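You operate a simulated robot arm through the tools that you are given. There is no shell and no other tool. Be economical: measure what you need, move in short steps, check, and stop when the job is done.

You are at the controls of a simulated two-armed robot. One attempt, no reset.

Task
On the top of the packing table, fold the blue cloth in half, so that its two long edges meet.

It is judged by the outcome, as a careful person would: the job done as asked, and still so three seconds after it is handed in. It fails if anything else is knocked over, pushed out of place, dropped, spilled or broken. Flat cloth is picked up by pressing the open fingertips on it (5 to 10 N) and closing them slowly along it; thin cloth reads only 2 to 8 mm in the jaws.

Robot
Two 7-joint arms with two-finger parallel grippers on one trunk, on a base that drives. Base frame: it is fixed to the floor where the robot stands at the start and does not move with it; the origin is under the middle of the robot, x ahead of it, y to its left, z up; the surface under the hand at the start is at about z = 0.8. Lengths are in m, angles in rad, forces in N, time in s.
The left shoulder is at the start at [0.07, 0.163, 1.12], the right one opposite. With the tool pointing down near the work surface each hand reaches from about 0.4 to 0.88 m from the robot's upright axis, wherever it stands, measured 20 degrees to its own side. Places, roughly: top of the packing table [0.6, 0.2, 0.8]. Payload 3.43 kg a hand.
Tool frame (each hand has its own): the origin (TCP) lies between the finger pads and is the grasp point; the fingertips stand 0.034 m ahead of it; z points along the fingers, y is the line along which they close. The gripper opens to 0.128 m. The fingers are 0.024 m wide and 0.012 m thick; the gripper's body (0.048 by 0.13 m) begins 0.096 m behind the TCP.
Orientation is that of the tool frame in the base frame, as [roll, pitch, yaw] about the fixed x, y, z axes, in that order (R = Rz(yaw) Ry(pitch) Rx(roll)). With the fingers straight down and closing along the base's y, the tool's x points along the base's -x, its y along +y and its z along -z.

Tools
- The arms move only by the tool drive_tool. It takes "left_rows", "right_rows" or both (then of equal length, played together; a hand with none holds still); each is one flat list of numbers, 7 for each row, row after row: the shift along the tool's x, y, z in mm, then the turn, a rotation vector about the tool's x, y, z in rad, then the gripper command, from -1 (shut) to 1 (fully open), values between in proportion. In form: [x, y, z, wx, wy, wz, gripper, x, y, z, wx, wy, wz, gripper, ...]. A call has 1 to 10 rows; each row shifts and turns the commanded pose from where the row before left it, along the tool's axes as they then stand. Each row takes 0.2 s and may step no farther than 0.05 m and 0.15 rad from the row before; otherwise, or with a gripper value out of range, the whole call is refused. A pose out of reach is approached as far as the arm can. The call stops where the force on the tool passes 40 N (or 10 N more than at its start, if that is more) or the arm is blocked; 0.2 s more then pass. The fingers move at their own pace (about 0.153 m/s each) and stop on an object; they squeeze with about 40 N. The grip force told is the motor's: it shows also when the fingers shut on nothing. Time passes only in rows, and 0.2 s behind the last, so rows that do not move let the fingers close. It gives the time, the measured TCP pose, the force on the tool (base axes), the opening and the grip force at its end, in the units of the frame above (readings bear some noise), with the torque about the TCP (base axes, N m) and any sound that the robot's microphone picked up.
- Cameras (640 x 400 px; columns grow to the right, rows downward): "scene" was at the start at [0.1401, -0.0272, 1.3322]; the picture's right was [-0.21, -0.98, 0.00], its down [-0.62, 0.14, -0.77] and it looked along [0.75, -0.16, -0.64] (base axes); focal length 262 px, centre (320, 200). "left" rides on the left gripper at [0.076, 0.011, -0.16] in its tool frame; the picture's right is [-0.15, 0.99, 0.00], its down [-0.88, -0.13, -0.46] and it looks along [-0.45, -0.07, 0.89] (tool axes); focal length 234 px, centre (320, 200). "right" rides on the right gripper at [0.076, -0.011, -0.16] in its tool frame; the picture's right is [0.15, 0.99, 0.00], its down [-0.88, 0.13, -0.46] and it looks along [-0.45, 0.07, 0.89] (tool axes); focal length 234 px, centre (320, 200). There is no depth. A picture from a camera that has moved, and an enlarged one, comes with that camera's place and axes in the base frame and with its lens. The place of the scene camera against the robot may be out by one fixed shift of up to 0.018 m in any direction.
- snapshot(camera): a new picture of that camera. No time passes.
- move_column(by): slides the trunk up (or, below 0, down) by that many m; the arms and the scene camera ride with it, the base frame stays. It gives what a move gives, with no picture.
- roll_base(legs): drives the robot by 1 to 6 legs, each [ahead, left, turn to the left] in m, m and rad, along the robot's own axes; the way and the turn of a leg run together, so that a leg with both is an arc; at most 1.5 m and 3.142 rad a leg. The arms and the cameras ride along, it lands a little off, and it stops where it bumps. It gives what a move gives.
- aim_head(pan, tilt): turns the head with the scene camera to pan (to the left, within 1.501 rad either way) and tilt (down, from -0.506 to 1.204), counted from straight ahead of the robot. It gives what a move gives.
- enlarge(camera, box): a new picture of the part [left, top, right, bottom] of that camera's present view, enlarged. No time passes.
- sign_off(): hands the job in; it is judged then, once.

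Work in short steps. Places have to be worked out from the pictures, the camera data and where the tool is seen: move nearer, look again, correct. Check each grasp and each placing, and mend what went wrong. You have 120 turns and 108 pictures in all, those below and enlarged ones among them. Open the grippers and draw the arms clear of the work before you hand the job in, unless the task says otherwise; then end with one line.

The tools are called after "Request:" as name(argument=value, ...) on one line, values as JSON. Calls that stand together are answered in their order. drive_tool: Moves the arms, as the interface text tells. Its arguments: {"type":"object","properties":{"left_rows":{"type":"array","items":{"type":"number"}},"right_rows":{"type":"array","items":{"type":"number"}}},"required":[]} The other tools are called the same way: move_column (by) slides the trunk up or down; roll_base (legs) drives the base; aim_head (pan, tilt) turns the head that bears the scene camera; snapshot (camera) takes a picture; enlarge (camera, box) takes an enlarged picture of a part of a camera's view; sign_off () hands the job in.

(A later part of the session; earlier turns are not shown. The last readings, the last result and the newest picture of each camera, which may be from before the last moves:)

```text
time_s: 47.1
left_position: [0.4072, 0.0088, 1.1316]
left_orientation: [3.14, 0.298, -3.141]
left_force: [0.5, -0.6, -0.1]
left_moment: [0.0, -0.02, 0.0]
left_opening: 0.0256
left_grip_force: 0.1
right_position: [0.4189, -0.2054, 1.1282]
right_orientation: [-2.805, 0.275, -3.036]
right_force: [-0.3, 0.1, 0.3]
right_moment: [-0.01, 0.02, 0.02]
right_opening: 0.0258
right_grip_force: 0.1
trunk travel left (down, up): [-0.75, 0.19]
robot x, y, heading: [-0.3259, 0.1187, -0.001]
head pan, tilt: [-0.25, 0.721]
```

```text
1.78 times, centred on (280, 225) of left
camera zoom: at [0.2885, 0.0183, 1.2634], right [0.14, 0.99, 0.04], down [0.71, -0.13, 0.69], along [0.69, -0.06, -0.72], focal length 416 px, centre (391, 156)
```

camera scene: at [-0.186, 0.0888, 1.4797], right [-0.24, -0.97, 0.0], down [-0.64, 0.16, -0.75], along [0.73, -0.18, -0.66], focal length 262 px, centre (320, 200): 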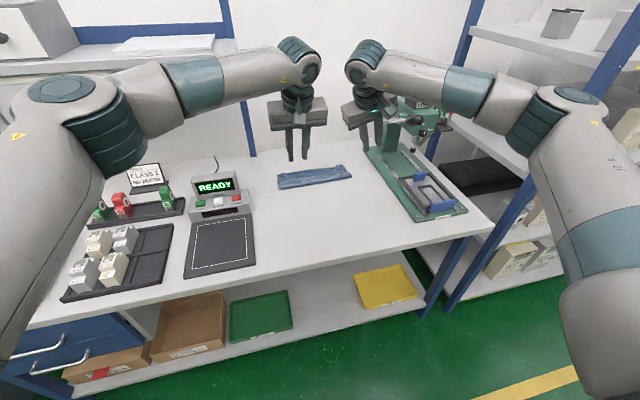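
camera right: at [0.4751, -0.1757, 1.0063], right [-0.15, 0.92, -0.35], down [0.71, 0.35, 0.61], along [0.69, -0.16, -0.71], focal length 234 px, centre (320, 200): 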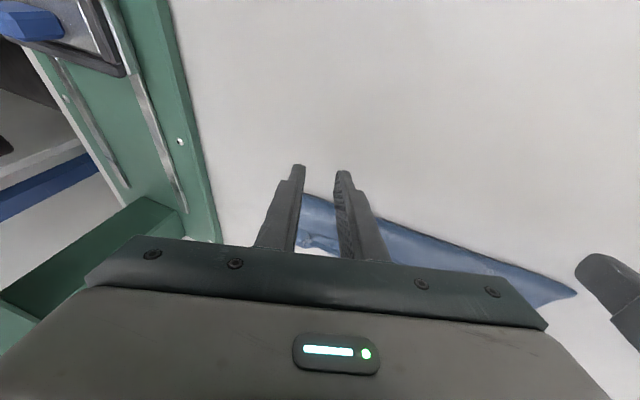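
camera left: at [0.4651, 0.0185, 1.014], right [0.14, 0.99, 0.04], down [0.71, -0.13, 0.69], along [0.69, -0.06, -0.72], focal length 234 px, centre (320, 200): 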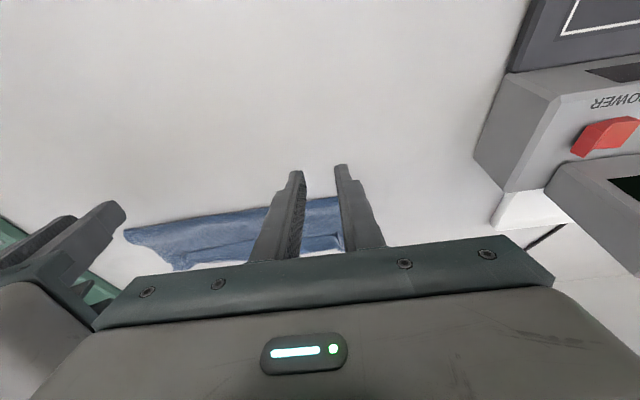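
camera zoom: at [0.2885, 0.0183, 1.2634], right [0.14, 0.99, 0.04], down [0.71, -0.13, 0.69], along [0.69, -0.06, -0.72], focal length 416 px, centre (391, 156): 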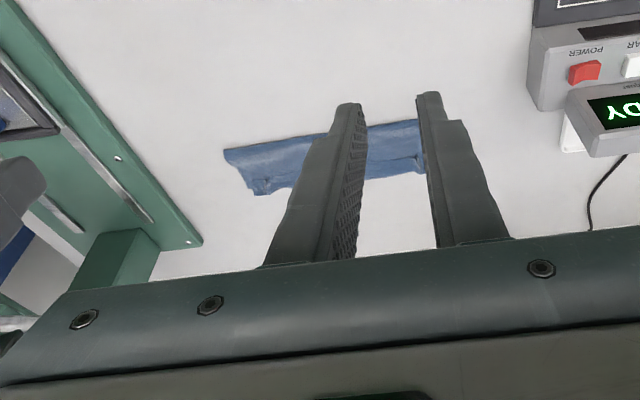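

The fold is made, but the gripped strip along the top layer's edge looks turned back on itself, with small raised flaps at both ends. The press lever looks as at the start. I'll move closer with the arms high to see the edge properly.

Request:
roll_base(legs=[[0.2, 0.05, 0]])

Request:
drive_tool(left_rows=[0, 30, 0, 0, 0.1, 0, -0.6, 0, 30, 0, 0, 0.1, 0, -0.6, 0, 30, 0, 0, 0.1, 0, -0.6, 0, 20, 0, 0, 0, 0, -0.6])

Request:
aim_head(pan=-0.35, tilt=0.75)

Request:
snapshot(camera="scene")

Request:
snapshot(camera="right")

Request:
snapshot(camera="left")

```text
time_s: 48.8
left_position: [0.6099, 0.0596, 1.1323]
left_orientation: [3.141, 0.3, -3.139]
left_force: [-0.3, -0.7, -0.5]
left_moment: [0.04, 0.01, -0.03]
left_opening: 0.0258
left_grip_force: 0.0
right_position: [0.6212, -0.1541, 1.1295]
right_orientation: [-2.804, 0.278, -3.037]
right_force: [0.2, -0.6, 0.5]
right_moment: [0.01, -0.03, -0.03]
right_opening: 0.0258
right_grip_force: 0.1
trunk travel left (down, up): [-0.75, 0.19]
robot x, y, heading: [-0.1189, 0.1755, 0.005]
head pan, tilt: [-0.25, 0.721]
```

```text
time_s: 49.8
left_position: [0.6095, 0.1719, 1.1318]
left_orientation: [3.141, -0.002, -3.139]
left_force: [-0.3, 1.2, 0.2]
left_moment: [-0.03, 0.0, 0.0]
left_opening: 0.026
left_grip_force: 0.1
right_position: [0.6221, -0.1532, 1.1282]
right_orientation: [-2.802, 0.279, -3.037]
right_force: [-0.1, -0.1, -0.5]
right_moment: [-0.03, -0.04, -0.01]
right_opening: 0.0259
right_grip_force: 0.1
trunk travel left (down, up): [-0.75, 0.19]
robot x, y, heading: [-0.1197, 0.1699, 0.004]
head pan, tilt: [-0.25, 0.721]
```

```text
time_s: 50.5
left_position: [0.6098, 0.1696, 1.1311]
left_orientation: [3.14, -0.002, -3.139]
left_force: [-0.6, 0.1, 1.3]
left_moment: [0.0, -0.03, 0.01]
left_opening: 0.0258
left_grip_force: 0.0
right_position: [0.6222, -0.1542, 1.1288]
right_orientation: [-2.806, 0.277, -3.036]
right_force: [0.5, 0.1, 0.0]
right_moment: [0.05, -0.02, 0.01]
right_opening: 0.0257
right_grip_force: 0.2
trunk travel left (down, up): [-0.75, 0.19]
robot x, y, heading: [-0.1206, 0.1681, 0.004]
head pan, tilt: [-0.351, 0.75]
```

```text
44 pictures are left
camera scene: at [0.014, 0.1326, 1.4773], right [-0.34, -0.94, 0.0], down [-0.64, 0.23, -0.73], along [0.69, -0.25, -0.68], focal length 262 px, centre (320, 200)
```

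scene: 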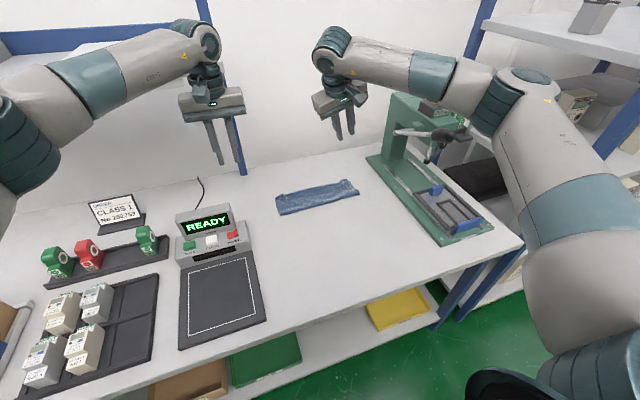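

```text
43 pictures are left
camera right: at [0.5025, -0.1245, 1.256], right [-0.15, 0.92, -0.35], down [0.71, 0.35, 0.61], along [0.69, -0.16, -0.71], focal length 234 px, centre (320, 200)
```

right: 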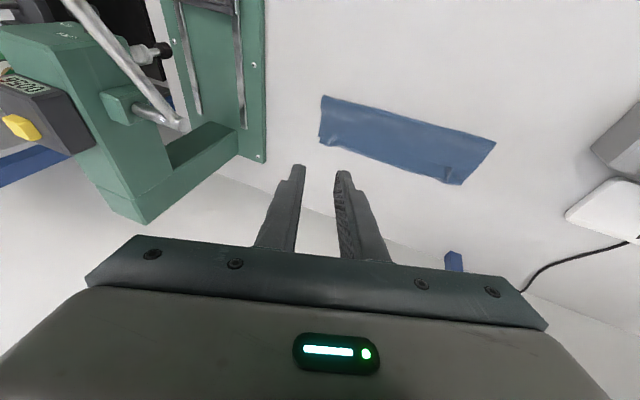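

```text
42 pictures are left
camera left: at [0.5353, 0.1803, 1.2923], right [0.14, 0.99, 0.0], down [0.88, -0.13, 0.45], along [0.45, -0.06, -0.89], focal length 234 px, centre (320, 200)
```

left: 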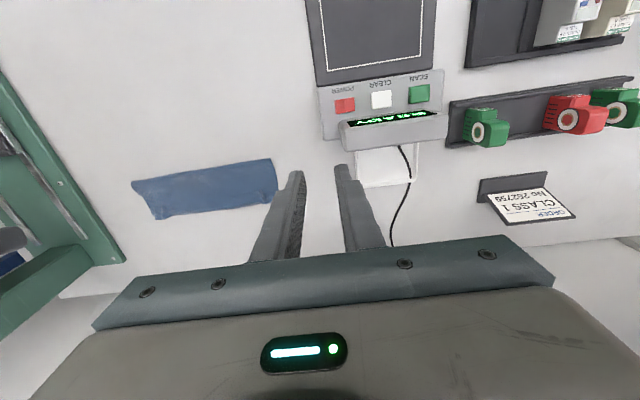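

Request:
enlarge(camera="right", box=[300, 80, 520, 200])

Request:
enlarge(camera="left", box=[110, 140, 300, 240])

Request:
enlarge(camera="scene", box=[260, 165, 380, 230])

```text
2.91 times, centred on (410, 140) of right
camera zoom: at [0.5025, -0.1245, 1.256], right [-0.15, 0.92, -0.35], down [0.71, 0.35, 0.61], along [0.69, -0.16, -0.71], focal length 681 px, centre (58, 374)
```

zoom: 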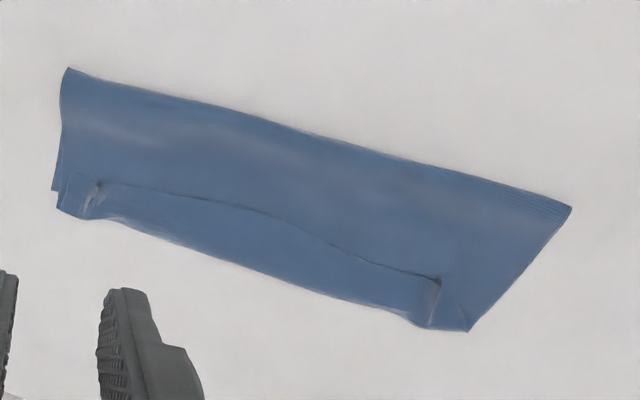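

```text
3.37 times, centred on (205, 190) of left
camera zoom: at [0.5353, 0.1803, 1.2923], right [0.14, 0.99, 0.0], down [0.88, -0.13, 0.45], along [0.45, -0.06, -0.89], focal length 789 px, centre (707, 234)
```

zoom: 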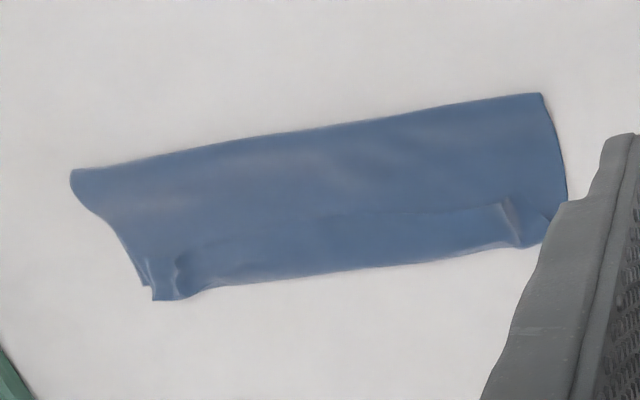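

```text
5.33 times, centred on (320, 198) of scene
camera zoom: at [0.014, 0.1326, 1.4773], right [-0.34, -0.94, 0.0], down [-0.64, 0.23, -0.73], along [0.69, -0.25, -0.68], focal length 1399 px, centre (320, 213)
```

zoom: 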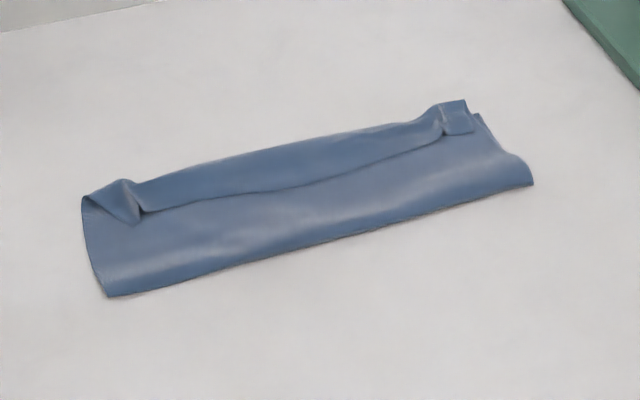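

The top layer's edge is folded back on itself as a hem about 4 cm wide: the free edge is at x ≈ 0.728 and the bend near 0.77. I'll flip it forward by sweeping with low fingertips pointing forward under that edge. First I'll go back to the low-trunk posture from behind, clear of the lever.

Request:
roll_base(legs=[[-0.2, 0, 0], [0, -0.05, 0]])

Request:
move_column(by=-0.22)

Request:
drive_tool(left_rows=[0, -35, 0, 0, -0.1, 0, 0.41, 0, -35, 0, 0, -0.1, 0, 0.41, 0, -35, 0, 0, -0.1, 0, 0.41, 0, -35, 0, 0, 0, 0, 0.41], right_rows=[0, 0, 0, -0.11, 0, 0, 0.41, 0, 0, 0, -0.11, 0, 0, 0.41, 0, 0, 0, -0.11, 0, 0, 0.41, 0, 0, 0, 0, 0, 0, 0.41])

```text
time_s: 52.6
left_position: [0.4089, 0.1265, 1.1293]
left_orientation: [-3.137, -0.003, -3.137]
left_force: [0.1, 2.0, 0.6]
left_moment: [-0.05, 0.03, -0.01]
left_opening: 0.0257
left_grip_force: 0.0
right_position: [0.4203, -0.1989, 1.1291]
right_orientation: [-2.801, 0.274, -3.033]
right_force: [-0.7, 0.6, 0.5]
right_moment: [-0.08, 0.01, -0.04]
right_opening: 0.0256
right_grip_force: 0.1
trunk travel left (down, up): [-0.75, 0.19]
robot x, y, heading: [-0.3191, 0.1161, 0.007]
head pan, tilt: [-0.351, 0.75]
```

```text
time_s: 54.9
left_position: [0.4078, 0.1215, 0.9104]
left_orientation: [3.141, -0.002, -3.137]
left_force: [0.0, -0.2, -0.2]
left_moment: [0.0, 0.01, -0.03]
left_opening: 0.0256
left_grip_force: 0.1
right_position: [0.4201, -0.2024, 0.9089]
right_orientation: [-2.805, 0.278, -3.036]
right_force: [1.0, 0.1, -0.4]
right_moment: [0.01, -0.01, 0.03]
right_opening: 0.0256
right_grip_force: 0.0
trunk travel left (down, up): [-0.53, 0.41]
robot x, y, heading: [-0.3217, 0.119, 0.007]
head pan, tilt: [-0.351, 0.75]
```

```text
time_s: 55.9
left_position: [0.4084, -0.0208, 0.9121]
left_orientation: [3.14, 0.301, -3.138]
left_force: [0.2, -0.4, -0.2]
left_moment: [0.0, 0.02, 0.03]
left_opening: 0.0903
left_grip_force: 0.1
right_position: [0.4209, -0.2036, 0.9074]
right_orientation: [-3.137, 0.277, -3.034]
right_force: [0.2, -0.2, -0.7]
right_moment: [0.03, 0.03, 0.0]
right_opening: 0.0907
right_grip_force: 0.0
trunk travel left (down, up): [-0.53, 0.41]
robot x, y, heading: [-0.3214, 0.1172, 0.004]
head pan, tilt: [-0.351, 0.75]
```

Next I'll correct the right hand's yaw, lower the trunk a little more, and drive forward so the fingertips come over x ≈ 0.70, in front of the hem.

Request:
drive_tool(right_rows=[0, 0, 0, 0, 0, 0.1, 0.41, 5, 0, 0, 0, 0, 0, 0.41])

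Request:
move_column(by=-0.035)

Request:
roll_base(legs=[[0.14, 0, 0]])

Request:
snapshot(camera="scene")

```text
time_s: 56.5
left_position: [0.4078, -0.0204, 0.9118]
left_orientation: [3.14, 0.298, -3.139]
left_force: [0.6, 1.1, -0.1]
left_moment: [0.03, 0.01, -0.06]
left_opening: 0.09
left_grip_force: 0.0
right_position: [0.4144, -0.2026, 0.9074]
right_orientation: [3.122, 0.277, -3.14]
right_force: [-0.4, 0.4, -1.2]
right_moment: [-0.02, -0.02, -0.01]
right_opening: 0.0904
right_grip_force: 0.0
trunk travel left (down, up): [-0.53, 0.41]
robot x, y, heading: [-0.3235, 0.1198, 0.007]
head pan, tilt: [-0.351, 0.75]
```

```text
time_s: 57.3
left_position: [0.4078, -0.0202, 0.877]
left_orientation: [3.141, 0.298, -3.138]
left_force: [-1.7, 0.2, 0.6]
left_moment: [0.0, 0.01, 0.02]
left_opening: 0.0903
left_grip_force: 0.1
right_position: [0.4139, -0.2031, 0.8734]
right_orientation: [3.12, 0.275, -3.139]
right_force: [-0.7, 0.5, -0.5]
right_moment: [0.0, 0.0, 0.03]
right_opening: 0.0904
right_grip_force: 0.0
trunk travel left (down, up): [-0.495, 0.445]
robot x, y, heading: [-0.3286, 0.1196, 0.003]
head pan, tilt: [-0.351, 0.75]
```

```text
time_s: 58.6
left_position: [0.5492, -0.017, 0.8769]
left_orientation: [3.141, 0.298, -3.135]
left_force: [0.0, 0.1, 0.3]
left_moment: [0.02, 0.02, 0.02]
left_opening: 0.09
left_grip_force: 0.0
right_position: [0.5558, -0.2001, 0.8725]
right_orientation: [3.117, 0.274, -3.137]
right_force: [-0.2, 0.9, -0.2]
right_moment: [-0.03, 0.05, 0.0]
right_opening: 0.0901
right_grip_force: 0.1
trunk travel left (down, up): [-0.495, 0.445]
robot x, y, heading: [-0.1812, 0.1202, 0.012]
head pan, tilt: [-0.351, 0.75]
```

```text
38 pictures are left
camera scene: at [-0.0476, 0.0838, 1.2221], right [-0.34, -0.94, 0.0], down [-0.64, 0.23, -0.73], along [0.69, -0.25, -0.68], focal length 262 px, centre (320, 200)
```

scene: 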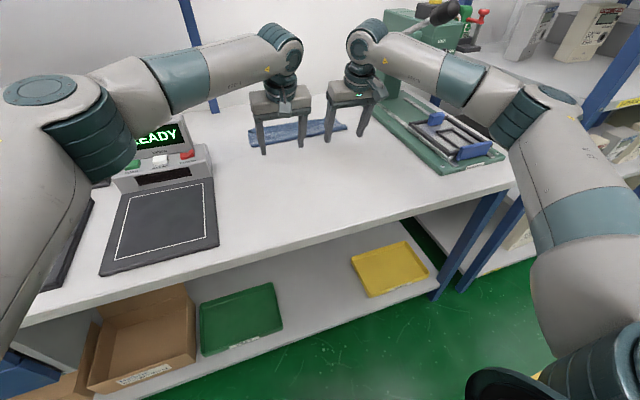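

The forearm is passing below the lever. I'll continue 0.135 m forward.

Request:
roll_base(legs=[[0.135, 0, -0.008]])

Request:
snapshot(camera="left")

Request:
snapshot(camera="right")

```text
time_s: 60.0
left_position: [0.6844, -0.0203, 0.8755]
left_orientation: [3.141, 0.298, -3.14]
left_force: [-0.2, -0.7, -0.1]
left_moment: [0.01, 0.05, -0.02]
left_opening: 0.0903
left_grip_force: 0.0
right_position: [0.691, -0.2024, 0.8715]
right_orientation: [3.119, 0.277, 3.141]
right_force: [1.1, -0.2, -1.2]
right_moment: [0.0, 0.02, 0.0]
right_opening: 0.09
right_grip_force: 0.1
trunk travel left (down, up): [-0.495, 0.445]
robot x, y, heading: [-0.0464, 0.121, 0.001]
head pan, tilt: [-0.351, 0.75]
```

```text
37 pictures are left
camera left: at [0.5655, -0.0098, 1.0087], right [0.14, 0.99, 0.04], down [0.71, -0.13, 0.69], along [0.69, -0.06, -0.72], focal length 234 px, centre (320, 200)
```

left: 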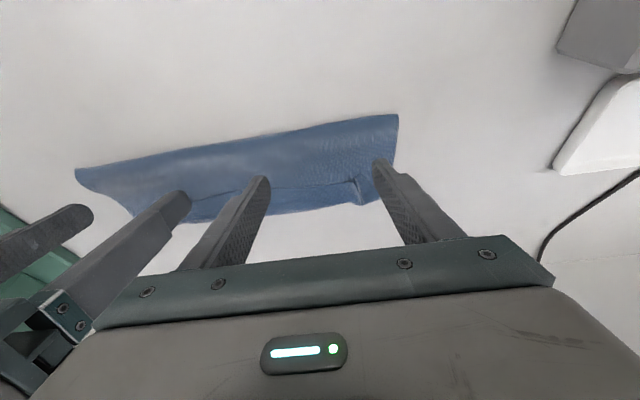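

```text
36 pictures are left
camera right: at [0.5739, -0.2177, 1.0045], right [-0.15, 0.99, -0.02], down [0.72, 0.12, 0.68], along [0.68, 0.09, -0.73], focal length 234 px, centre (320, 200)
```

right: 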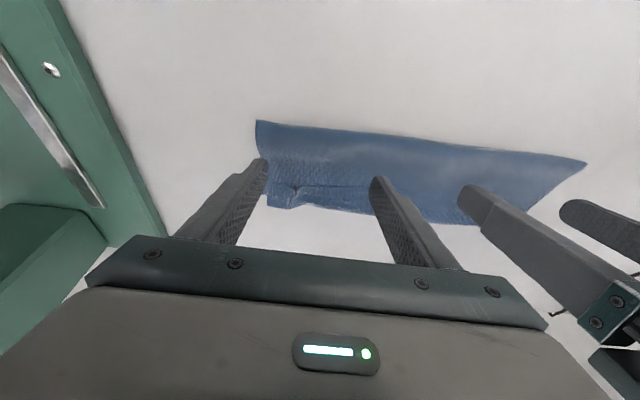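

The hem's free edge runs just ahead of the fingertips. I'll narrow the openings so all four fingers meet the hem, and lower the tips to a few mm above the top layer.

Request:
drive_tool(left_rows=[2.6, 0, 8.4, 0, 0, 0, 0.12, 2.6, 0, 8.4, 0, 0, 0, 0.12, 2.6, 0, 8.4, 0, 0, 0, 0.12, 2.0, 0, 6.7, 0, 0, 0, 0.12, 0, 0, 0, 0, 0, 0, 0.12], right_rows=[2.1, 0, 7.4, 0, 0, 0, 0.12, 2.1, 0, 7.4, 0, 0, 0, 0.12, 2.1, 0, 7.4, 0, 0, 0, 0.12, 1.6, 0, 5.8, 0, 0, 0, 0.12, 0, 0, 0, 0, 0, 0, 0.12])

Request:
snapshot(camera="left")

Request:
snapshot(camera="right")

```text
time_s: 61.2
left_position: [0.6832, -0.0206, 0.8436]
left_orientation: [3.14, 0.298, -3.14]
left_force: [0.1, 0.4, -0.8]
left_moment: [-0.02, -0.01, 0.02]
left_opening: 0.0716
left_grip_force: 0.0
right_position: [0.6911, -0.201, 0.8441]
right_orientation: [3.122, 0.276, -3.14]
right_force: [0.0, 0.4, -0.7]
right_moment: [-0.06, -0.03, 0.0]
right_opening: 0.0719
right_grip_force: 0.2
trunk travel left (down, up): [-0.495, 0.445]
robot x, y, heading: [-0.0453, 0.1195, 0.005]
head pan, tilt: [-0.351, 0.75]
```

```text
35 pictures are left
camera left: at [0.5648, -0.0104, 0.9758], right [0.14, 0.99, 0.04], down [0.71, -0.13, 0.69], along [0.69, -0.06, -0.72], focal length 234 px, centre (320, 200)
```

left: 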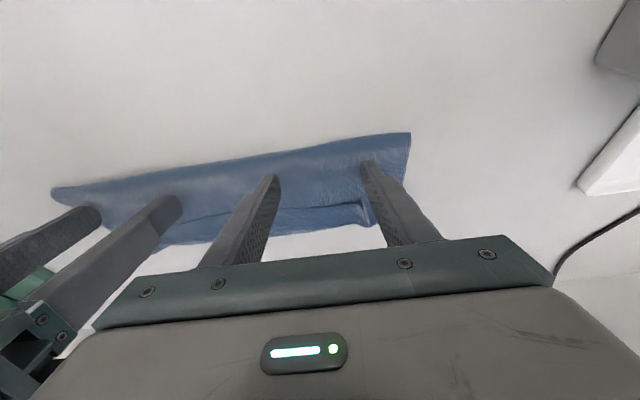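

```text
34 pictures are left
camera right: at [0.5736, -0.2164, 0.9759], right [-0.15, 0.99, -0.02], down [0.72, 0.12, 0.68], along [0.68, 0.09, -0.73], focal length 234 px, centre (320, 200)
```

right: 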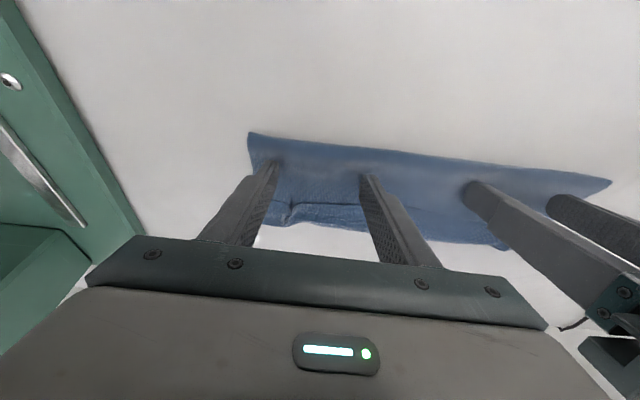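

The pitched fingers have a low heel and a high leading edge, so they would ride over the hem instead of lifting it. Better to grip the hem's free edge at its two raised clumps, lift it and lay it forward. I'll raise the hands, set them vertical and line them up over the clumps.

Request:
drive_tool(left_rows=[-6, 0, -19, 0, 0, 0, 0, -6, 0, -19, 0, 0, 0, -0.3, 0, 11, 0, 0, 0.1, 0, -0.3, 0, 11, 0, 0, 0.1, 0, -0.3, 0, 10, 0, 0, 0.1, 0, -0.3, 0, 0, 0, 0, 0, 0, -0.3], right_rows=[-5.5, 0, -19, 0, 0, 0, 0, -5.5, 0, -19, 0, 0, 0, -0.3, 0, -9, 0, 0.02, 0.095, 0, -0.3, 0, -9, 0, 0, 0.09, 0, -0.3, 0, -9, 0, 0, 0.09, 0, -0.3, 0, 0, 0, 0, 0, 0, -0.3])

Request:
roll_base(legs=[[0.05, 0, 0]])

Request:
snapshot(camera="left")

Request:
snapshot(camera="right")

```text
time_s: 62.6
left_position: [0.6833, 0.012, 0.8832]
left_orientation: [3.141, -0.002, -3.14]
left_force: [-0.8, 0.8, 0.9]
left_moment: [-0.02, -0.01, 0.01]
left_opening: 0.0449
left_grip_force: 0.1
right_position: [0.6902, -0.2293, 0.884]
right_orientation: [3.14, 0.0, -3.137]
right_force: [-0.1, 0.2, -0.5]
right_moment: [-0.01, 0.01, 0.0]
right_opening: 0.0445
right_grip_force: 0.0
trunk travel left (down, up): [-0.495, 0.445]
robot x, y, heading: [-0.0444, 0.1261, 0.005]
head pan, tilt: [-0.351, 0.75]
```

```text
time_s: 63.5
left_position: [0.7334, 0.0107, 0.8819]
left_orientation: [3.14, -0.003, -3.139]
left_force: [-0.3, 0.4, -0.6]
left_moment: [-0.03, 0.07, 0.02]
left_opening: 0.0448
left_grip_force: 0.0
right_position: [0.7397, -0.2307, 0.8832]
right_orientation: [3.14, 0.0, -3.139]
right_force: [1.5, -0.1, -0.5]
right_moment: [0.02, 0.06, 0.0]
right_opening: 0.0447
right_grip_force: 0.1
trunk travel left (down, up): [-0.495, 0.445]
robot x, y, heading: [-0.0003, 0.122, 0.002]
head pan, tilt: [-0.351, 0.75]
```

```text
33 pictures are left
camera left: at [0.6591, 0.0219, 1.0437], right [0.14, 0.99, 0.0], down [0.88, -0.13, 0.45], along [0.45, -0.06, -0.89], focal length 234 px, centre (320, 200)
```

left: 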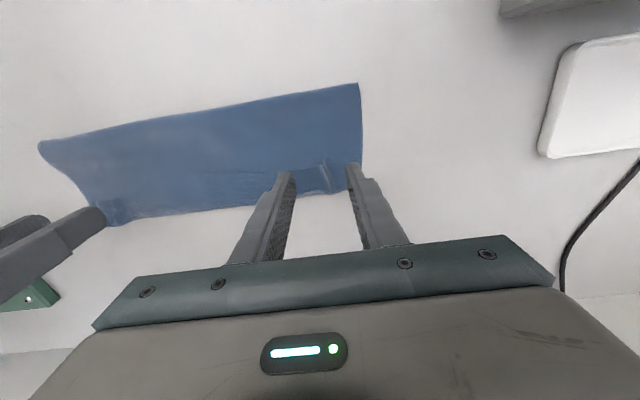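

```text
32 pictures are left
camera right: at [0.664, -0.242, 1.0419], right [-0.15, 0.99, 0.0], down [0.88, 0.13, 0.46], along [0.45, 0.07, -0.89], focal length 234 px, centre (320, 200)
```

right: 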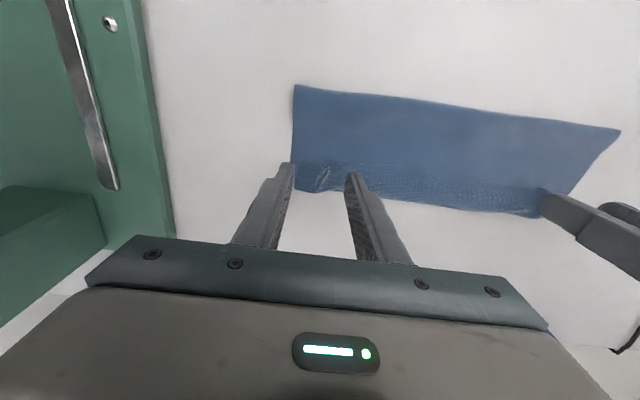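

Both hands are near the clumps. I'll zoom in to place the fingers exactly relative to the hem edge.

Request:
enlarge(camera="left", box=[230, 130, 390, 240])

Request:
enlarge(camera="right", box=[260, 130, 420, 240])

```text
3.64 times, centred on (310, 185) of left
camera zoom: at [0.6591, 0.0219, 1.0437], right [0.14, 0.99, 0.0], down [0.88, -0.13, 0.45], along [0.45, -0.06, -0.89], focal length 852 px, centre (356, 254)
```

zoom: 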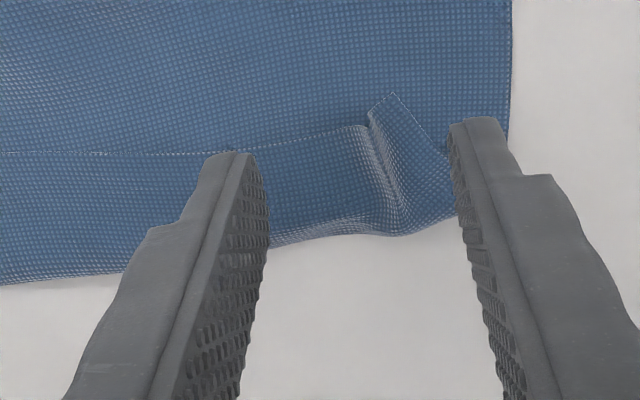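

```text
3.64 times, centred on (340, 185) of right
camera zoom: at [0.664, -0.242, 1.0419], right [-0.15, 0.99, 0.0], down [0.88, 0.13, 0.46], along [0.45, 0.07, -0.89], focal length 852 px, centre (247, 254)
```

zoom: 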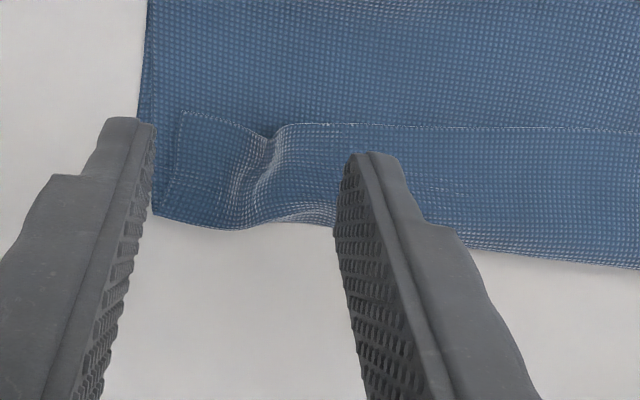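

Now it is clear: the hem is about 33 mm wide, its free edge at x ≈ 0.735 (left) and 0.743 (right), with a ridge at each end. I'll narrow to 35 mm, tilt slightly so the fingers' front edges touch first, and lower close to the hem.

Request:
drive_tool(left_rows=[0, 0, 12, 0, 0.04, 0, -0.45, 0, 0, 12, 0, 0.04, 0, -0.45, 0, 0, 12, 0, 0, 0, -0.45, 0, 0, 3, 0, 0, 0, -0.45, 0, 0, 0, 0, 0, 0, -0.45], right_rows=[0, 3, 12, 0, 0.04, 0, -0.45, 0, 3, 12, 0, 0.04, 0, -0.45, 0, 0, 12, 0, 0, 0, -0.45, 0, 0, 3, 0, 0, 0, -0.45, 0, 0, 0, 0, 0, 0, -0.45])

Request:
enlarge(camera="left", box=[230, 130, 390, 240])

Request:
enlarge(camera="right", box=[260, 130, 420, 240])

```text
time_s: 64.7
left_position: [0.7299, 0.0131, 0.8435]
left_orientation: [3.141, -0.083, -3.141]
left_force: [0.1, 0.3, 0.2]
left_moment: [-0.02, -0.01, 0.01]
left_opening: 0.0351
left_grip_force: 0.1
right_position: [0.7383, -0.2227, 0.8454]
right_orientation: [3.139, -0.079, -3.141]
right_force: [-0.3, 0.3, -0.1]
right_moment: [-0.02, 0.0, -0.01]
right_opening: 0.035
right_grip_force: 0.0
trunk travel left (down, up): [-0.495, 0.445]
robot x, y, heading: [0.0008, 0.1242, 0.003]
head pan, tilt: [-0.351, 0.75]
```

```text
3.64 times, centred on (310, 185) of left
camera zoom: at [0.6685, 0.0226, 1.0108], right [0.14, 0.99, -0.01], down [0.92, -0.13, 0.38], along [0.38, -0.07, -0.92], focal length 852 px, centre (356, 254)
```

zoom: 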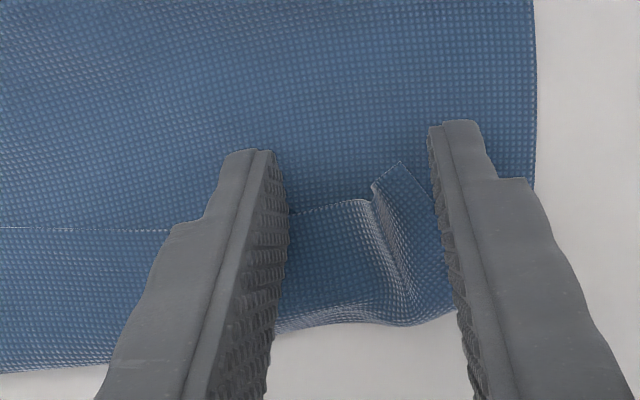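

```text
3.64 times, centred on (340, 185) of right
camera zoom: at [0.6745, -0.2348, 1.0102], right [-0.15, 0.99, 0.01], down [0.91, 0.13, 0.38], along [0.38, 0.07, -0.92], focal length 852 px, centre (247, 254)
```

zoom: 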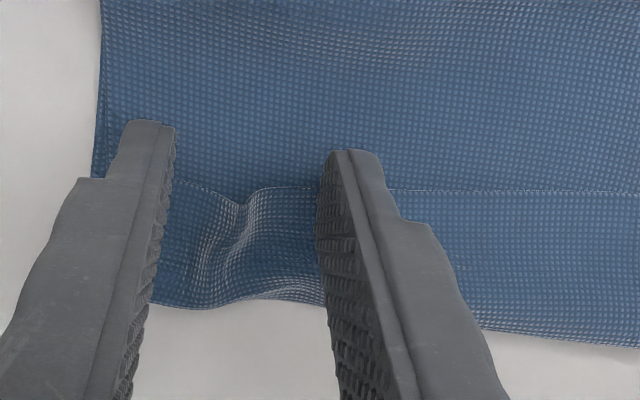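

The front ~11 mm of each finger overlaps the hem edge. I'll nudge the left hand inward by 5 mm and press down gently.

Request:
drive_tool(left_rows=[0, -5, 3, 0, 0, 0, -0.45, 0, 0, 2, 0, 0, 0, -0.45, 0, 0, 1, 0, 0, 0, -0.45, 0, 0, 0, 0, 0, 0, -0.45], right_rows=[0, 0, 3, 0, 0, 0, -0.45, 0, 0, 3, 0, 0, 0, -0.45, 0, 0, 1.5, 0, 0, 0, -0.45, 0, 0, 0, 0, 0, 0, -0.45])

```text
time_s: 65.7
left_position: [0.7309, 0.0065, 0.8375]
left_orientation: [3.14, -0.084, -3.14]
left_force: [0.0, 1.0, 0.4]
left_moment: [-0.03, 0.02, 0.0]
left_opening: 0.0351
left_grip_force: 0.1
right_position: [0.7357, -0.2236, 0.8372]
right_orientation: [3.14, -0.079, -3.14]
right_force: [0.5, 0.2, 0.2]
right_moment: [0.03, 0.0, 0.0]
right_opening: 0.0349
right_grip_force: 0.0
trunk travel left (down, up): [-0.495, 0.445]
robot x, y, heading: [0.0009, 0.1194, 0.003]
head pan, tilt: [-0.351, 0.75]
```

No contact yet; I'll go slightly lower.

Request:
drive_tool(left_rows=[0, 0, 0.7, 0, 0, 0, -0.45, 0, 0, 0.5, 0, 0, 0, -0.45, 0, 0, 0, 0, 0, 0, -0.45], right_rows=[-2, 0, 0.7, 0, 0, 0, -0.45, 0, 0, 0.5, 0, 0, 0, -0.45, 0, 0, 0, 0, 0, 0, -0.45])

```text
time_s: 66.5
left_position: [0.7304, 0.0076, 0.8376]
left_orientation: [-3.14, -0.08, -3.139]
left_force: [1.7, 0.3, 4.3]
left_moment: [-0.02, -0.07, 0.01]
left_opening: 0.0352
left_grip_force: 0.0
right_position: [0.7388, -0.2233, 0.8371]
right_orientation: [3.141, -0.08, -3.138]
right_force: [1.2, 1.1, 3.5]
right_moment: [0.0, -0.03, 0.01]
right_opening: 0.0353
right_grip_force: 0.0
trunk travel left (down, up): [-0.495, 0.445]
robot x, y, heading: [0.0017, 0.1206, 0.005]
head pan, tilt: [-0.351, 0.75]
```

Both hands touch at about 4 N, light enough to take mainly the top sheet. I'll close slowly and lift 25 mm.

Request:
drive_tool(left_rows=[0, 0, 0, 0, 0, 0, -0.52, 0, 0, 0, 0, 0, 0, -0.59, 0, 0, 0, 0, 0, 0, -0.66, 0, 0, 0, 0, 0, 0, -0.73, 0, 0, 0, 0, 0, 0, -0.8, 0, 0, 0, 0, 0, 0, -0.87, 0, 0, 0, 0, 0, 0, -0.94, 0, 0, 0, 0, 0, 0, -1, 0, 0, 0, 0, 0, 0, -1], right_rows=[0, 0, 0, 0, 0, 0, -0.52, 0, 0, 0, 0, 0, 0, -0.59, 0, 0, 0, 0, 0, 0, -0.66, 0, 0, 0, 0, 0, 0, -0.73, 0, 0, 0, 0, 0, 0, -0.8, 0, 0, 0, 0, 0, 0, -0.87, 0, 0, 0, 0, 0, 0, -0.94, 0, 0, 0, 0, 0, 0, -1, 0, 0, 0, 0, 0, 0, -1])

Request:
drive_tool(left_rows=[0, 0, -8, 0, 0, 0, -1, 0, 0, -8, 0, 0, 0, -1, 0, 0, -9, 0, 0, 0, -1], right_rows=[0, 0, -8, 0, 0, 0, -1, 0, 0, -8, 0, 0, 0, -1, 0, 0, -9, 0, 0, 0, -1])

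Request:
enlarge(camera="left", box=[60, 90, 400, 260])

Request:
enlarge(camera="right", box=[260, 90, 600, 260])

```text
time_s: 68.5
left_position: [0.7296, 0.0061, 0.8356]
left_orientation: [3.14, -0.082, -3.139]
left_force: [0.2, -0.4, 4.1]
left_moment: [-0.03, -0.04, -0.02]
left_opening: 0.0018
left_grip_force: 36.4
right_position: [0.7392, -0.2241, 0.8364]
right_orientation: [3.139, -0.079, -3.141]
right_force: [0.4, 0.2, 3.0]
right_moment: [0.05, -0.04, 0.03]
right_opening: 0.0022
right_grip_force: 36.5
trunk travel left (down, up): [-0.495, 0.445]
robot x, y, heading: [0.0042, 0.1225, 0.002]
head pan, tilt: [-0.351, 0.75]
```

```text
time_s: 69.3
left_position: [0.7292, 0.007, 0.8527]
left_orientation: [3.14, -0.081, -3.139]
left_force: [-0.1, -0.9, 1.0]
left_moment: [0.01, 0.0, 0.01]
left_opening: 0.0015
left_grip_force: 36.1
left hand out of reach, approached as far as the arm can: row 3
right_position: [0.7409, -0.2235, 0.8601]
right_orientation: [3.14, -0.078, -3.139]
right_force: [0.8, 1.3, -0.3]
right_moment: [0.03, 0.0, -0.01]
right_opening: 0.0021
right_grip_force: 36.6
trunk travel left (down, up): [-0.495, 0.445]
robot x, y, heading: [0.0032, 0.1229, 0.005]
head pan, tilt: [-0.351, 0.75]
```

```text
1.88 times, centred on (230, 175) of left
camera zoom: at [0.6676, 0.0175, 1.0199], right [0.14, 0.99, -0.01], down [0.92, -0.13, 0.38], along [0.38, -0.07, -0.92], focal length 441 px, centre (489, 247)
```

zoom: 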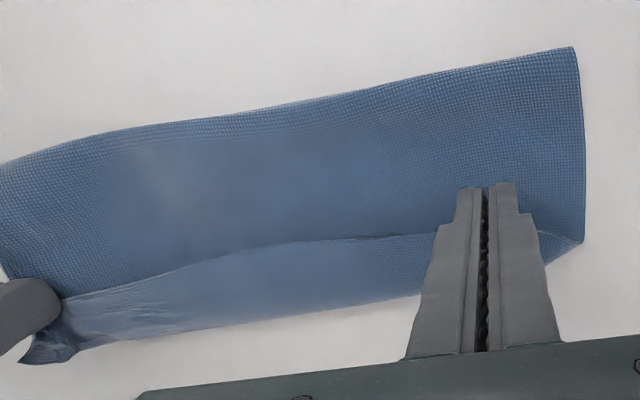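

```text
1.88 times, centred on (430, 175) of right
camera zoom: at [0.6772, -0.2359, 1.0255], right [-0.15, 0.99, 0.01], down [0.91, 0.13, 0.39], along [0.38, 0.07, -0.92], focal length 441 px, centre (113, 247)
```

zoom: 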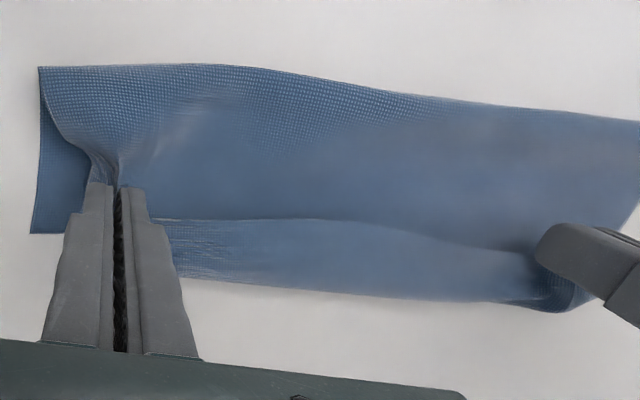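

The right fingers also caught the sheet underneath, so this grip would not unfold cleanly. I'll release both and use a vertical-finger sweep instead: tips just touching the sheet behind the hem edge, pushing forward so the hem must stand up and tip over.

Request:
drive_tool(left_rows=[0, 0, 5, 0, 0, 0, -0.8, 0, 0, 0, 0, 0, 0, -0.5, 0, 0, 0, 0, 0, 0, -0.3, 6, 0, -15, 0, -0.04, 0, -0.3, 6, 0, -15, 0, -0.04, 0, -0.3, 6, 0, -4, 0, 0, 0, -0.3], right_rows=[0, 0, 8, 0, 0, 0, -0.8, 0, 0, 0, 0, 0, 0, -0.5, 0, 0, 0, 0, 0, 0, -0.3, 6, 0, -15, 0, -0.04, 0, -0.3, 6, 0, -15, 0, -0.04, 0, -0.3, 6, 0, -15, 0, 0, 0, -0.3])

Request:
snapshot(camera="left")

Request:
snapshot(camera="right")

```text
time_s: 70.7
left_position: [0.7127, 0.0089, 0.8824]
left_orientation: [3.141, -0.003, -3.14]
left_force: [-0.2, 0.6, -1.0]
left_moment: [-0.04, -0.03, -0.03]
left_opening: 0.0448
left_grip_force: 0.0
right_position: [0.725, -0.2219, 0.8991]
right_orientation: [3.14, 0.002, -3.139]
right_force: [0.6, -1.2, -0.9]
right_moment: [-0.02, -0.03, 0.05]
right_opening: 0.0445
right_grip_force: 0.1
trunk travel left (down, up): [-0.495, 0.445]
robot x, y, heading: [0.0019, 0.1237, -0.0]
head pan, tilt: [-0.351, 0.75]
```

```text
25 pictures are left
camera left: at [0.6377, 0.019, 1.0447], right [0.14, 0.99, 0.0], down [0.88, -0.13, 0.45], along [0.45, -0.07, -0.89], focal length 234 px, centre (320, 200)
```

left: 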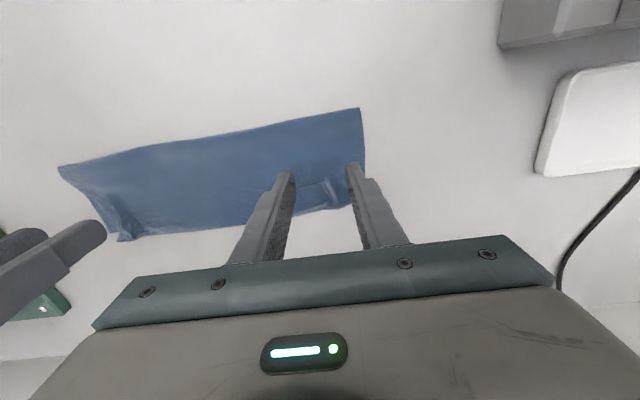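

```text
24 pictures are left
camera right: at [0.6479, -0.2346, 1.059], right [-0.15, 0.99, 0.0], down [0.88, 0.13, 0.46], along [0.45, 0.07, -0.89], focal length 234 px, centre (320, 200)
```

right: 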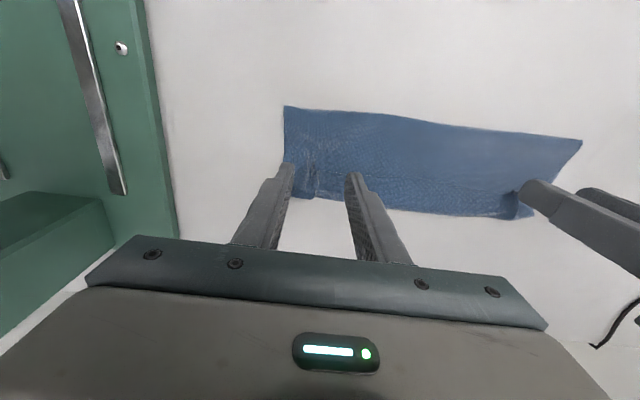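

I'll open to about 80 mm, position the fingers behind the hem edge, and lower until nearly touching the sheet.

Request:
drive_tool(left_rows=[2, -8, 10, 0, 0, 0, 0.25, 1, -8, 10, 0, 0, 0, 0.25, 0, -8, 11, 0, 0, 0, 0.25, 0, 0, 11, 0, 0, 0, 0.25, 0, 0, 0, 0, 0, 0, 0.25], right_rows=[5, 6, 15, 0, 0, 0, 0.25, 4, 6, 15, 0, 0, 0, 0.25, 0, 5, 15, 0, 0, 0, 0.25, 0, 0, 13, 0, 0, 0, 0.25, 0, 0, 0, 0, 0, 0, 0.25])

```text
time_s: 71.9
left_position: [0.7102, -0.0163, 0.8409]
left_orientation: [3.141, -0.003, -3.139]
left_force: [-0.5, -0.5, 0.2]
left_moment: [-0.02, 0.01, 0.0]
left_opening: 0.0799
left_grip_force: 0.1
right_position: [0.7151, -0.208, 0.8416]
right_orientation: [3.139, 0.001, -3.141]
right_force: [-0.5, 0.3, -0.3]
right_moment: [-0.02, 0.01, 0.02]
right_opening: 0.0801
right_grip_force: 0.0
trunk travel left (down, up): [-0.495, 0.445]
robot x, y, heading: [-0.0006, 0.1196, 0.005]
head pan, tilt: [-0.351, 0.75]
```

Request:
drive_tool(left_rows=[0, 0, 1.5, 0, 0, 0, 0.25, 0, 0, 1, 0, 0, 0, 0.25, 0, 0, 0.5, 0, 0, 0, 0.25, 0, 0, 0, 0, 0, 0, 0.25], right_rows=[0, 0, 2, 0, 0, 0, 0.25, 0, 0, 1, 0, 0, 0, 0.25, 0, 0, 1, 0, 0, 0, 0.25, 0, 0, 0, 0, 0, 0, 0.25])

Request:
snapshot(camera="left")

```text
time_s: 72.9
left_position: [0.7104, -0.0168, 0.8377]
left_orientation: [3.137, -0.001, -3.14]
left_force: [0.3, -0.4, -0.3]
left_moment: [0.0, 0.01, 0.03]
left_opening: 0.08
left_grip_force: 0.0
right_position: [0.7154, -0.2069, 0.837]
right_orientation: [3.139, 0.001, -3.142]
right_force: [-0.5, -0.4, -0.9]
right_moment: [-0.02, -0.03, 0.02]
right_opening: 0.0802
right_grip_force: 0.0
trunk travel left (down, up): [-0.495, 0.445]
robot x, y, heading: [0.003, 0.1204, 0.006]
head pan, tilt: [-0.351, 0.75]
```

```text
23 pictures are left
camera left: at [0.6357, -0.0055, 0.9993], right [0.14, 0.99, 0.0], down [0.88, -0.13, 0.45], along [0.45, -0.06, -0.89], focal length 234 px, centre (320, 200)
```

left: 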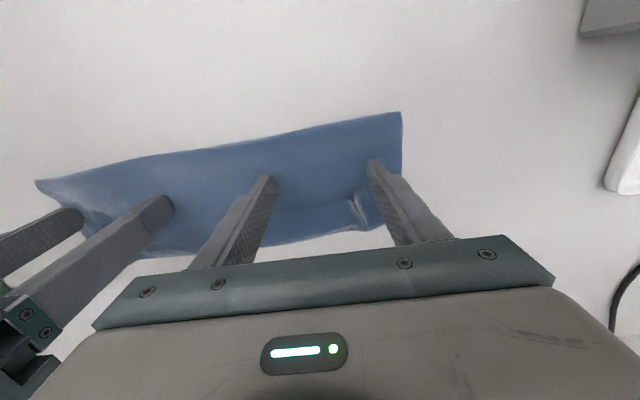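

The tips are nearly at the sheet. I'll press down a bit more for light contact, then sweep forward 35 mm.

Request:
drive_tool(left_rows=[0, 0, 0.9, 0, 0, 0, 0.25, -5, 0, 0, 0, 0, 0, 0.25, -5, 0, 0, 0, 0, 0, 0.25, -5, 0, 0, 0, 0, 0, 0.25, -5, 0, 0, 0, 0, 0, 0.25, -5, 0, 0, 0, 0, 0, 0.25, -5, 0, 0, 0, 0, 0, 0.25, -5, 0, 0, 0, 0, 0, 0.25], right_rows=[0, 0, 0.7, 0, 0, 0, 0.25, -5, 0, 0, 0, 0, 0, 0.25, -5, 0, 0, 0, 0, 0, 0.25, -5, 0, 0, 0, 0, 0, 0.25, -5, 0, 0, 0, 0, 0, 0.25, -5, 0, 0, 0, 0, 0, 0.25, -5, 0, 0, 0, 0, 0, 0.25, -5, 0, 0, 0, 0, 0, 0.25])

Request:
snapshot(camera="left")

Request:
snapshot(camera="right")

```text
time_s: 74.7
left_position: [0.7377, -0.0149, 0.837]
left_orientation: [3.14, 0.0, -3.14]
left_force: [-0.8, 0.8, 0.6]
left_moment: [0.02, -0.02, 0.0]
left_opening: 0.08
left_grip_force: 0.0
left hand out of reach, approached as far as the arm can: row 7
right_position: [0.7494, -0.2052, 0.8365]
right_orientation: [3.141, 0.003, -3.137]
right_force: [-0.2, 0.4, 4.8]
right_moment: [-0.14, 0.07, -0.03]
right_opening: 0.0799
right_grip_force: 0.1
trunk travel left (down, up): [-0.495, 0.445]
robot x, y, heading: [0.0005, 0.1183, 0.008]
head pan, tilt: [-0.351, 0.75]
```

```text
22 pictures are left
camera left: at [0.6622, -0.0042, 0.9978], right [0.14, 0.99, 0.0], down [0.88, -0.13, 0.46], along [0.45, -0.07, -0.89], focal length 234 px, centre (320, 200)
```

left: 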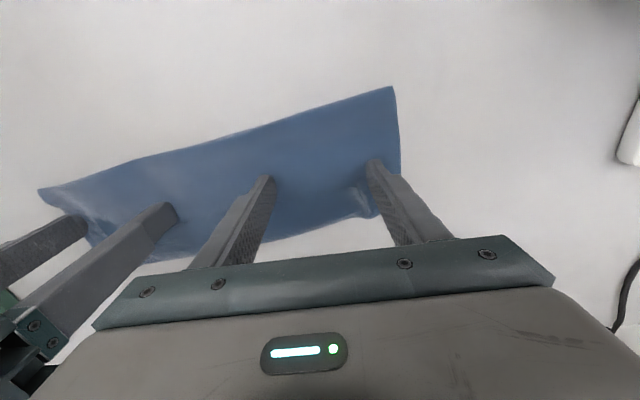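

```text
21 pictures are left
camera right: at [0.6724, -0.2189, 0.9951], right [-0.15, 0.99, 0.0], down [0.88, 0.13, 0.46], along [0.45, 0.07, -0.89], focal length 234 px, centre (320, 200)
```

right: 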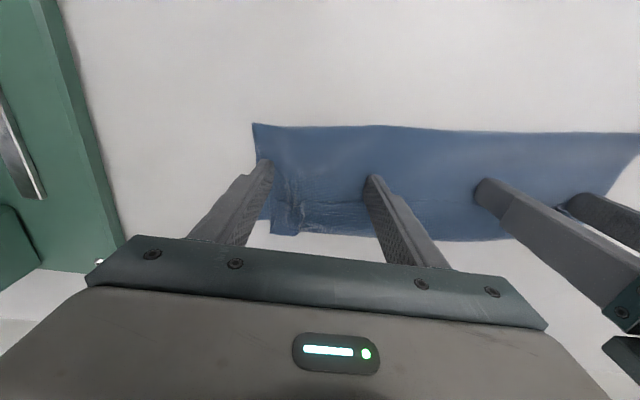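

The right side dragged the whole folded cloth forward about 3 cm (4.8 N was too much), while the left did not drag it. I'll zoom on the hem's state at the left.

Request:
enlarge(camera="left", box=[200, 120, 420, 260])

Request:
enlarge(camera="right", box=[230, 120, 450, 260])

```text
2.86 times, centred on (310, 190) of left
camera zoom: at [0.6622, -0.0042, 0.9978], right [0.14, 0.99, 0.0], down [0.88, -0.13, 0.46], along [0.45, -0.07, -0.89], focal length 669 px, centre (349, 229)
```

zoom: 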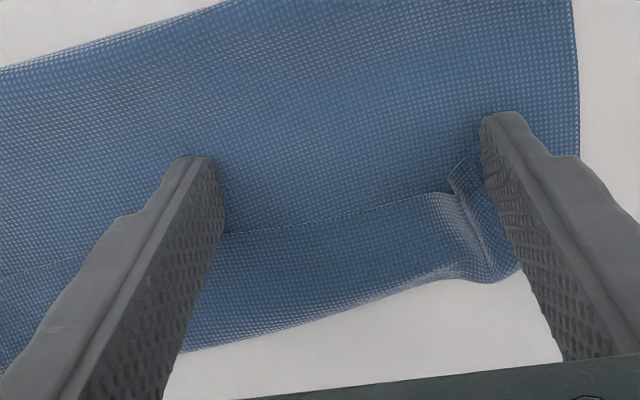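

```text
2.86 times, centred on (340, 190) of right
camera zoom: at [0.6724, -0.2189, 0.9951], right [-0.15, 0.99, 0.0], down [0.88, 0.13, 0.46], along [0.45, 0.07, -0.89], focal length 669 px, centre (263, 229)
```

zoom: 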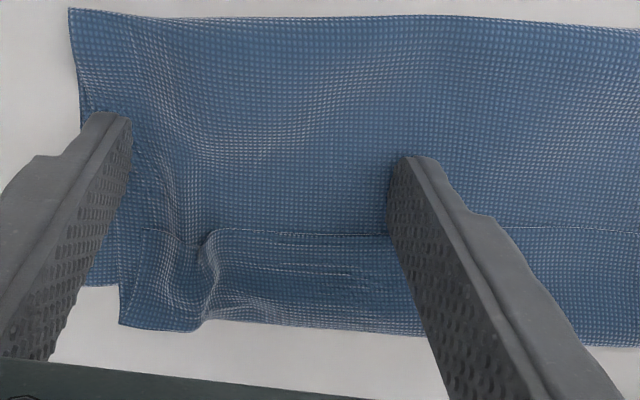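

Pushing on the hem just slides the whole light cloth. That is useful: the far side is at the edge of my reach, so I'll drag the folded cloth back towards the robot under light fingertip pressure, where I can grip the hem shallowly with forward-leaning fingers. First I'll swing the right side back 30 mm with the left side pinned.

Request:
drive_tool(left_rows=[3, 0, 0.5, 0, 0, 0, 0.25, 0, 0, 0.5, 0, 0, 0, 0.25, 0, 0, 0, 0, 0, 0, 0.25, 0, 0, 0, 0, 0, 0, 0.25, 0, 0, 0, 0, 0, 0, 0.25, 0, 0, 0, 0, 0, 0, 0.25, 0, 0, 0, 0, 0, 0, 0.25], right_rows=[0, 0, 0.3, 0, 0, 0, 0.25, 0, 0, 0, 0, 0, 0, 0.25, 6, 0, 0, 0, 0, 0, 0.25, 6, 0, 0, 0, 0, 0, 0.25, 6, 0, 0, 0, 0, 0, 0.25, 6, 0, 0, 0, 0, 0, 0.25, 6, 0, 0, 0, 0, 0, 0.25])

```text
time_s: 76.3
left_position: [0.7369, -0.0144, 0.8352]
left_orientation: [-3.141, -0.001, -3.139]
left_force: [0.2, 0.3, 4.1]
left_moment: [0.16, -0.03, -0.04]
left_opening: 0.0802
left_grip_force: 0.2
right_position: [0.7188, -0.2069, 0.8356]
right_orientation: [3.139, 0.002, -3.14]
right_force: [1.4, 0.1, 5.3]
right_moment: [-0.25, -0.01, 0.04]
right_opening: 0.08
right_grip_force: 0.1
trunk travel left (down, up): [-0.495, 0.445]
robot x, y, heading: [0.0054, 0.1214, 0.003]
head pan, tilt: [-0.351, 0.75]
```

Both are pressing at about 4–5 N. Now I'll drive the base straight back 0.09 m to drag the whole cloth nearer.

Request:
roll_base(legs=[[-0.09, 0, 0]])

Request:
snapshot(camera="left")

Request:
snapshot(camera="right")

```text
time_s: 77.4
left_position: [0.6476, -0.0154, 0.8361]
left_orientation: [3.139, -0.002, -3.139]
left_force: [0.4, 1.2, 5.6]
left_moment: [-0.01, -0.09, 0.03]
left_opening: 0.0802
left_grip_force: 0.0
right_position: [0.6308, -0.2062, 0.8364]
right_orientation: [3.139, 0.003, -3.138]
right_force: [1.4, 1.3, 3.9]
right_moment: [-0.15, -0.06, 0.02]
right_opening: 0.0799
right_grip_force: 0.2
trunk travel left (down, up): [-0.495, 0.445]
robot x, y, heading: [-0.0877, 0.124, 0.004]
head pan, tilt: [-0.351, 0.75]
```

```text
18 pictures are left
camera left: at [0.5721, -0.0049, 0.9975], right [0.14, 0.99, 0.0], down [0.88, -0.13, 0.46], along [0.45, -0.06, -0.89], focal length 234 px, centre (320, 200)
```

left: 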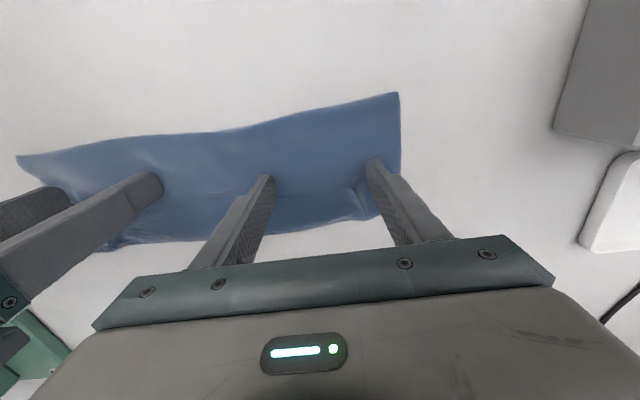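

```text
17 pictures are left
camera right: at [0.5536, -0.2185, 0.9951], right [-0.15, 0.99, 0.0], down [0.88, 0.13, 0.46], along [0.45, 0.07, -0.89], focal length 234 px, centre (320, 200)
```

right: 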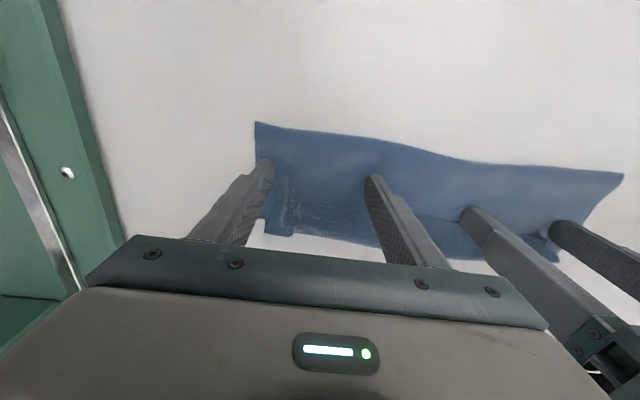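

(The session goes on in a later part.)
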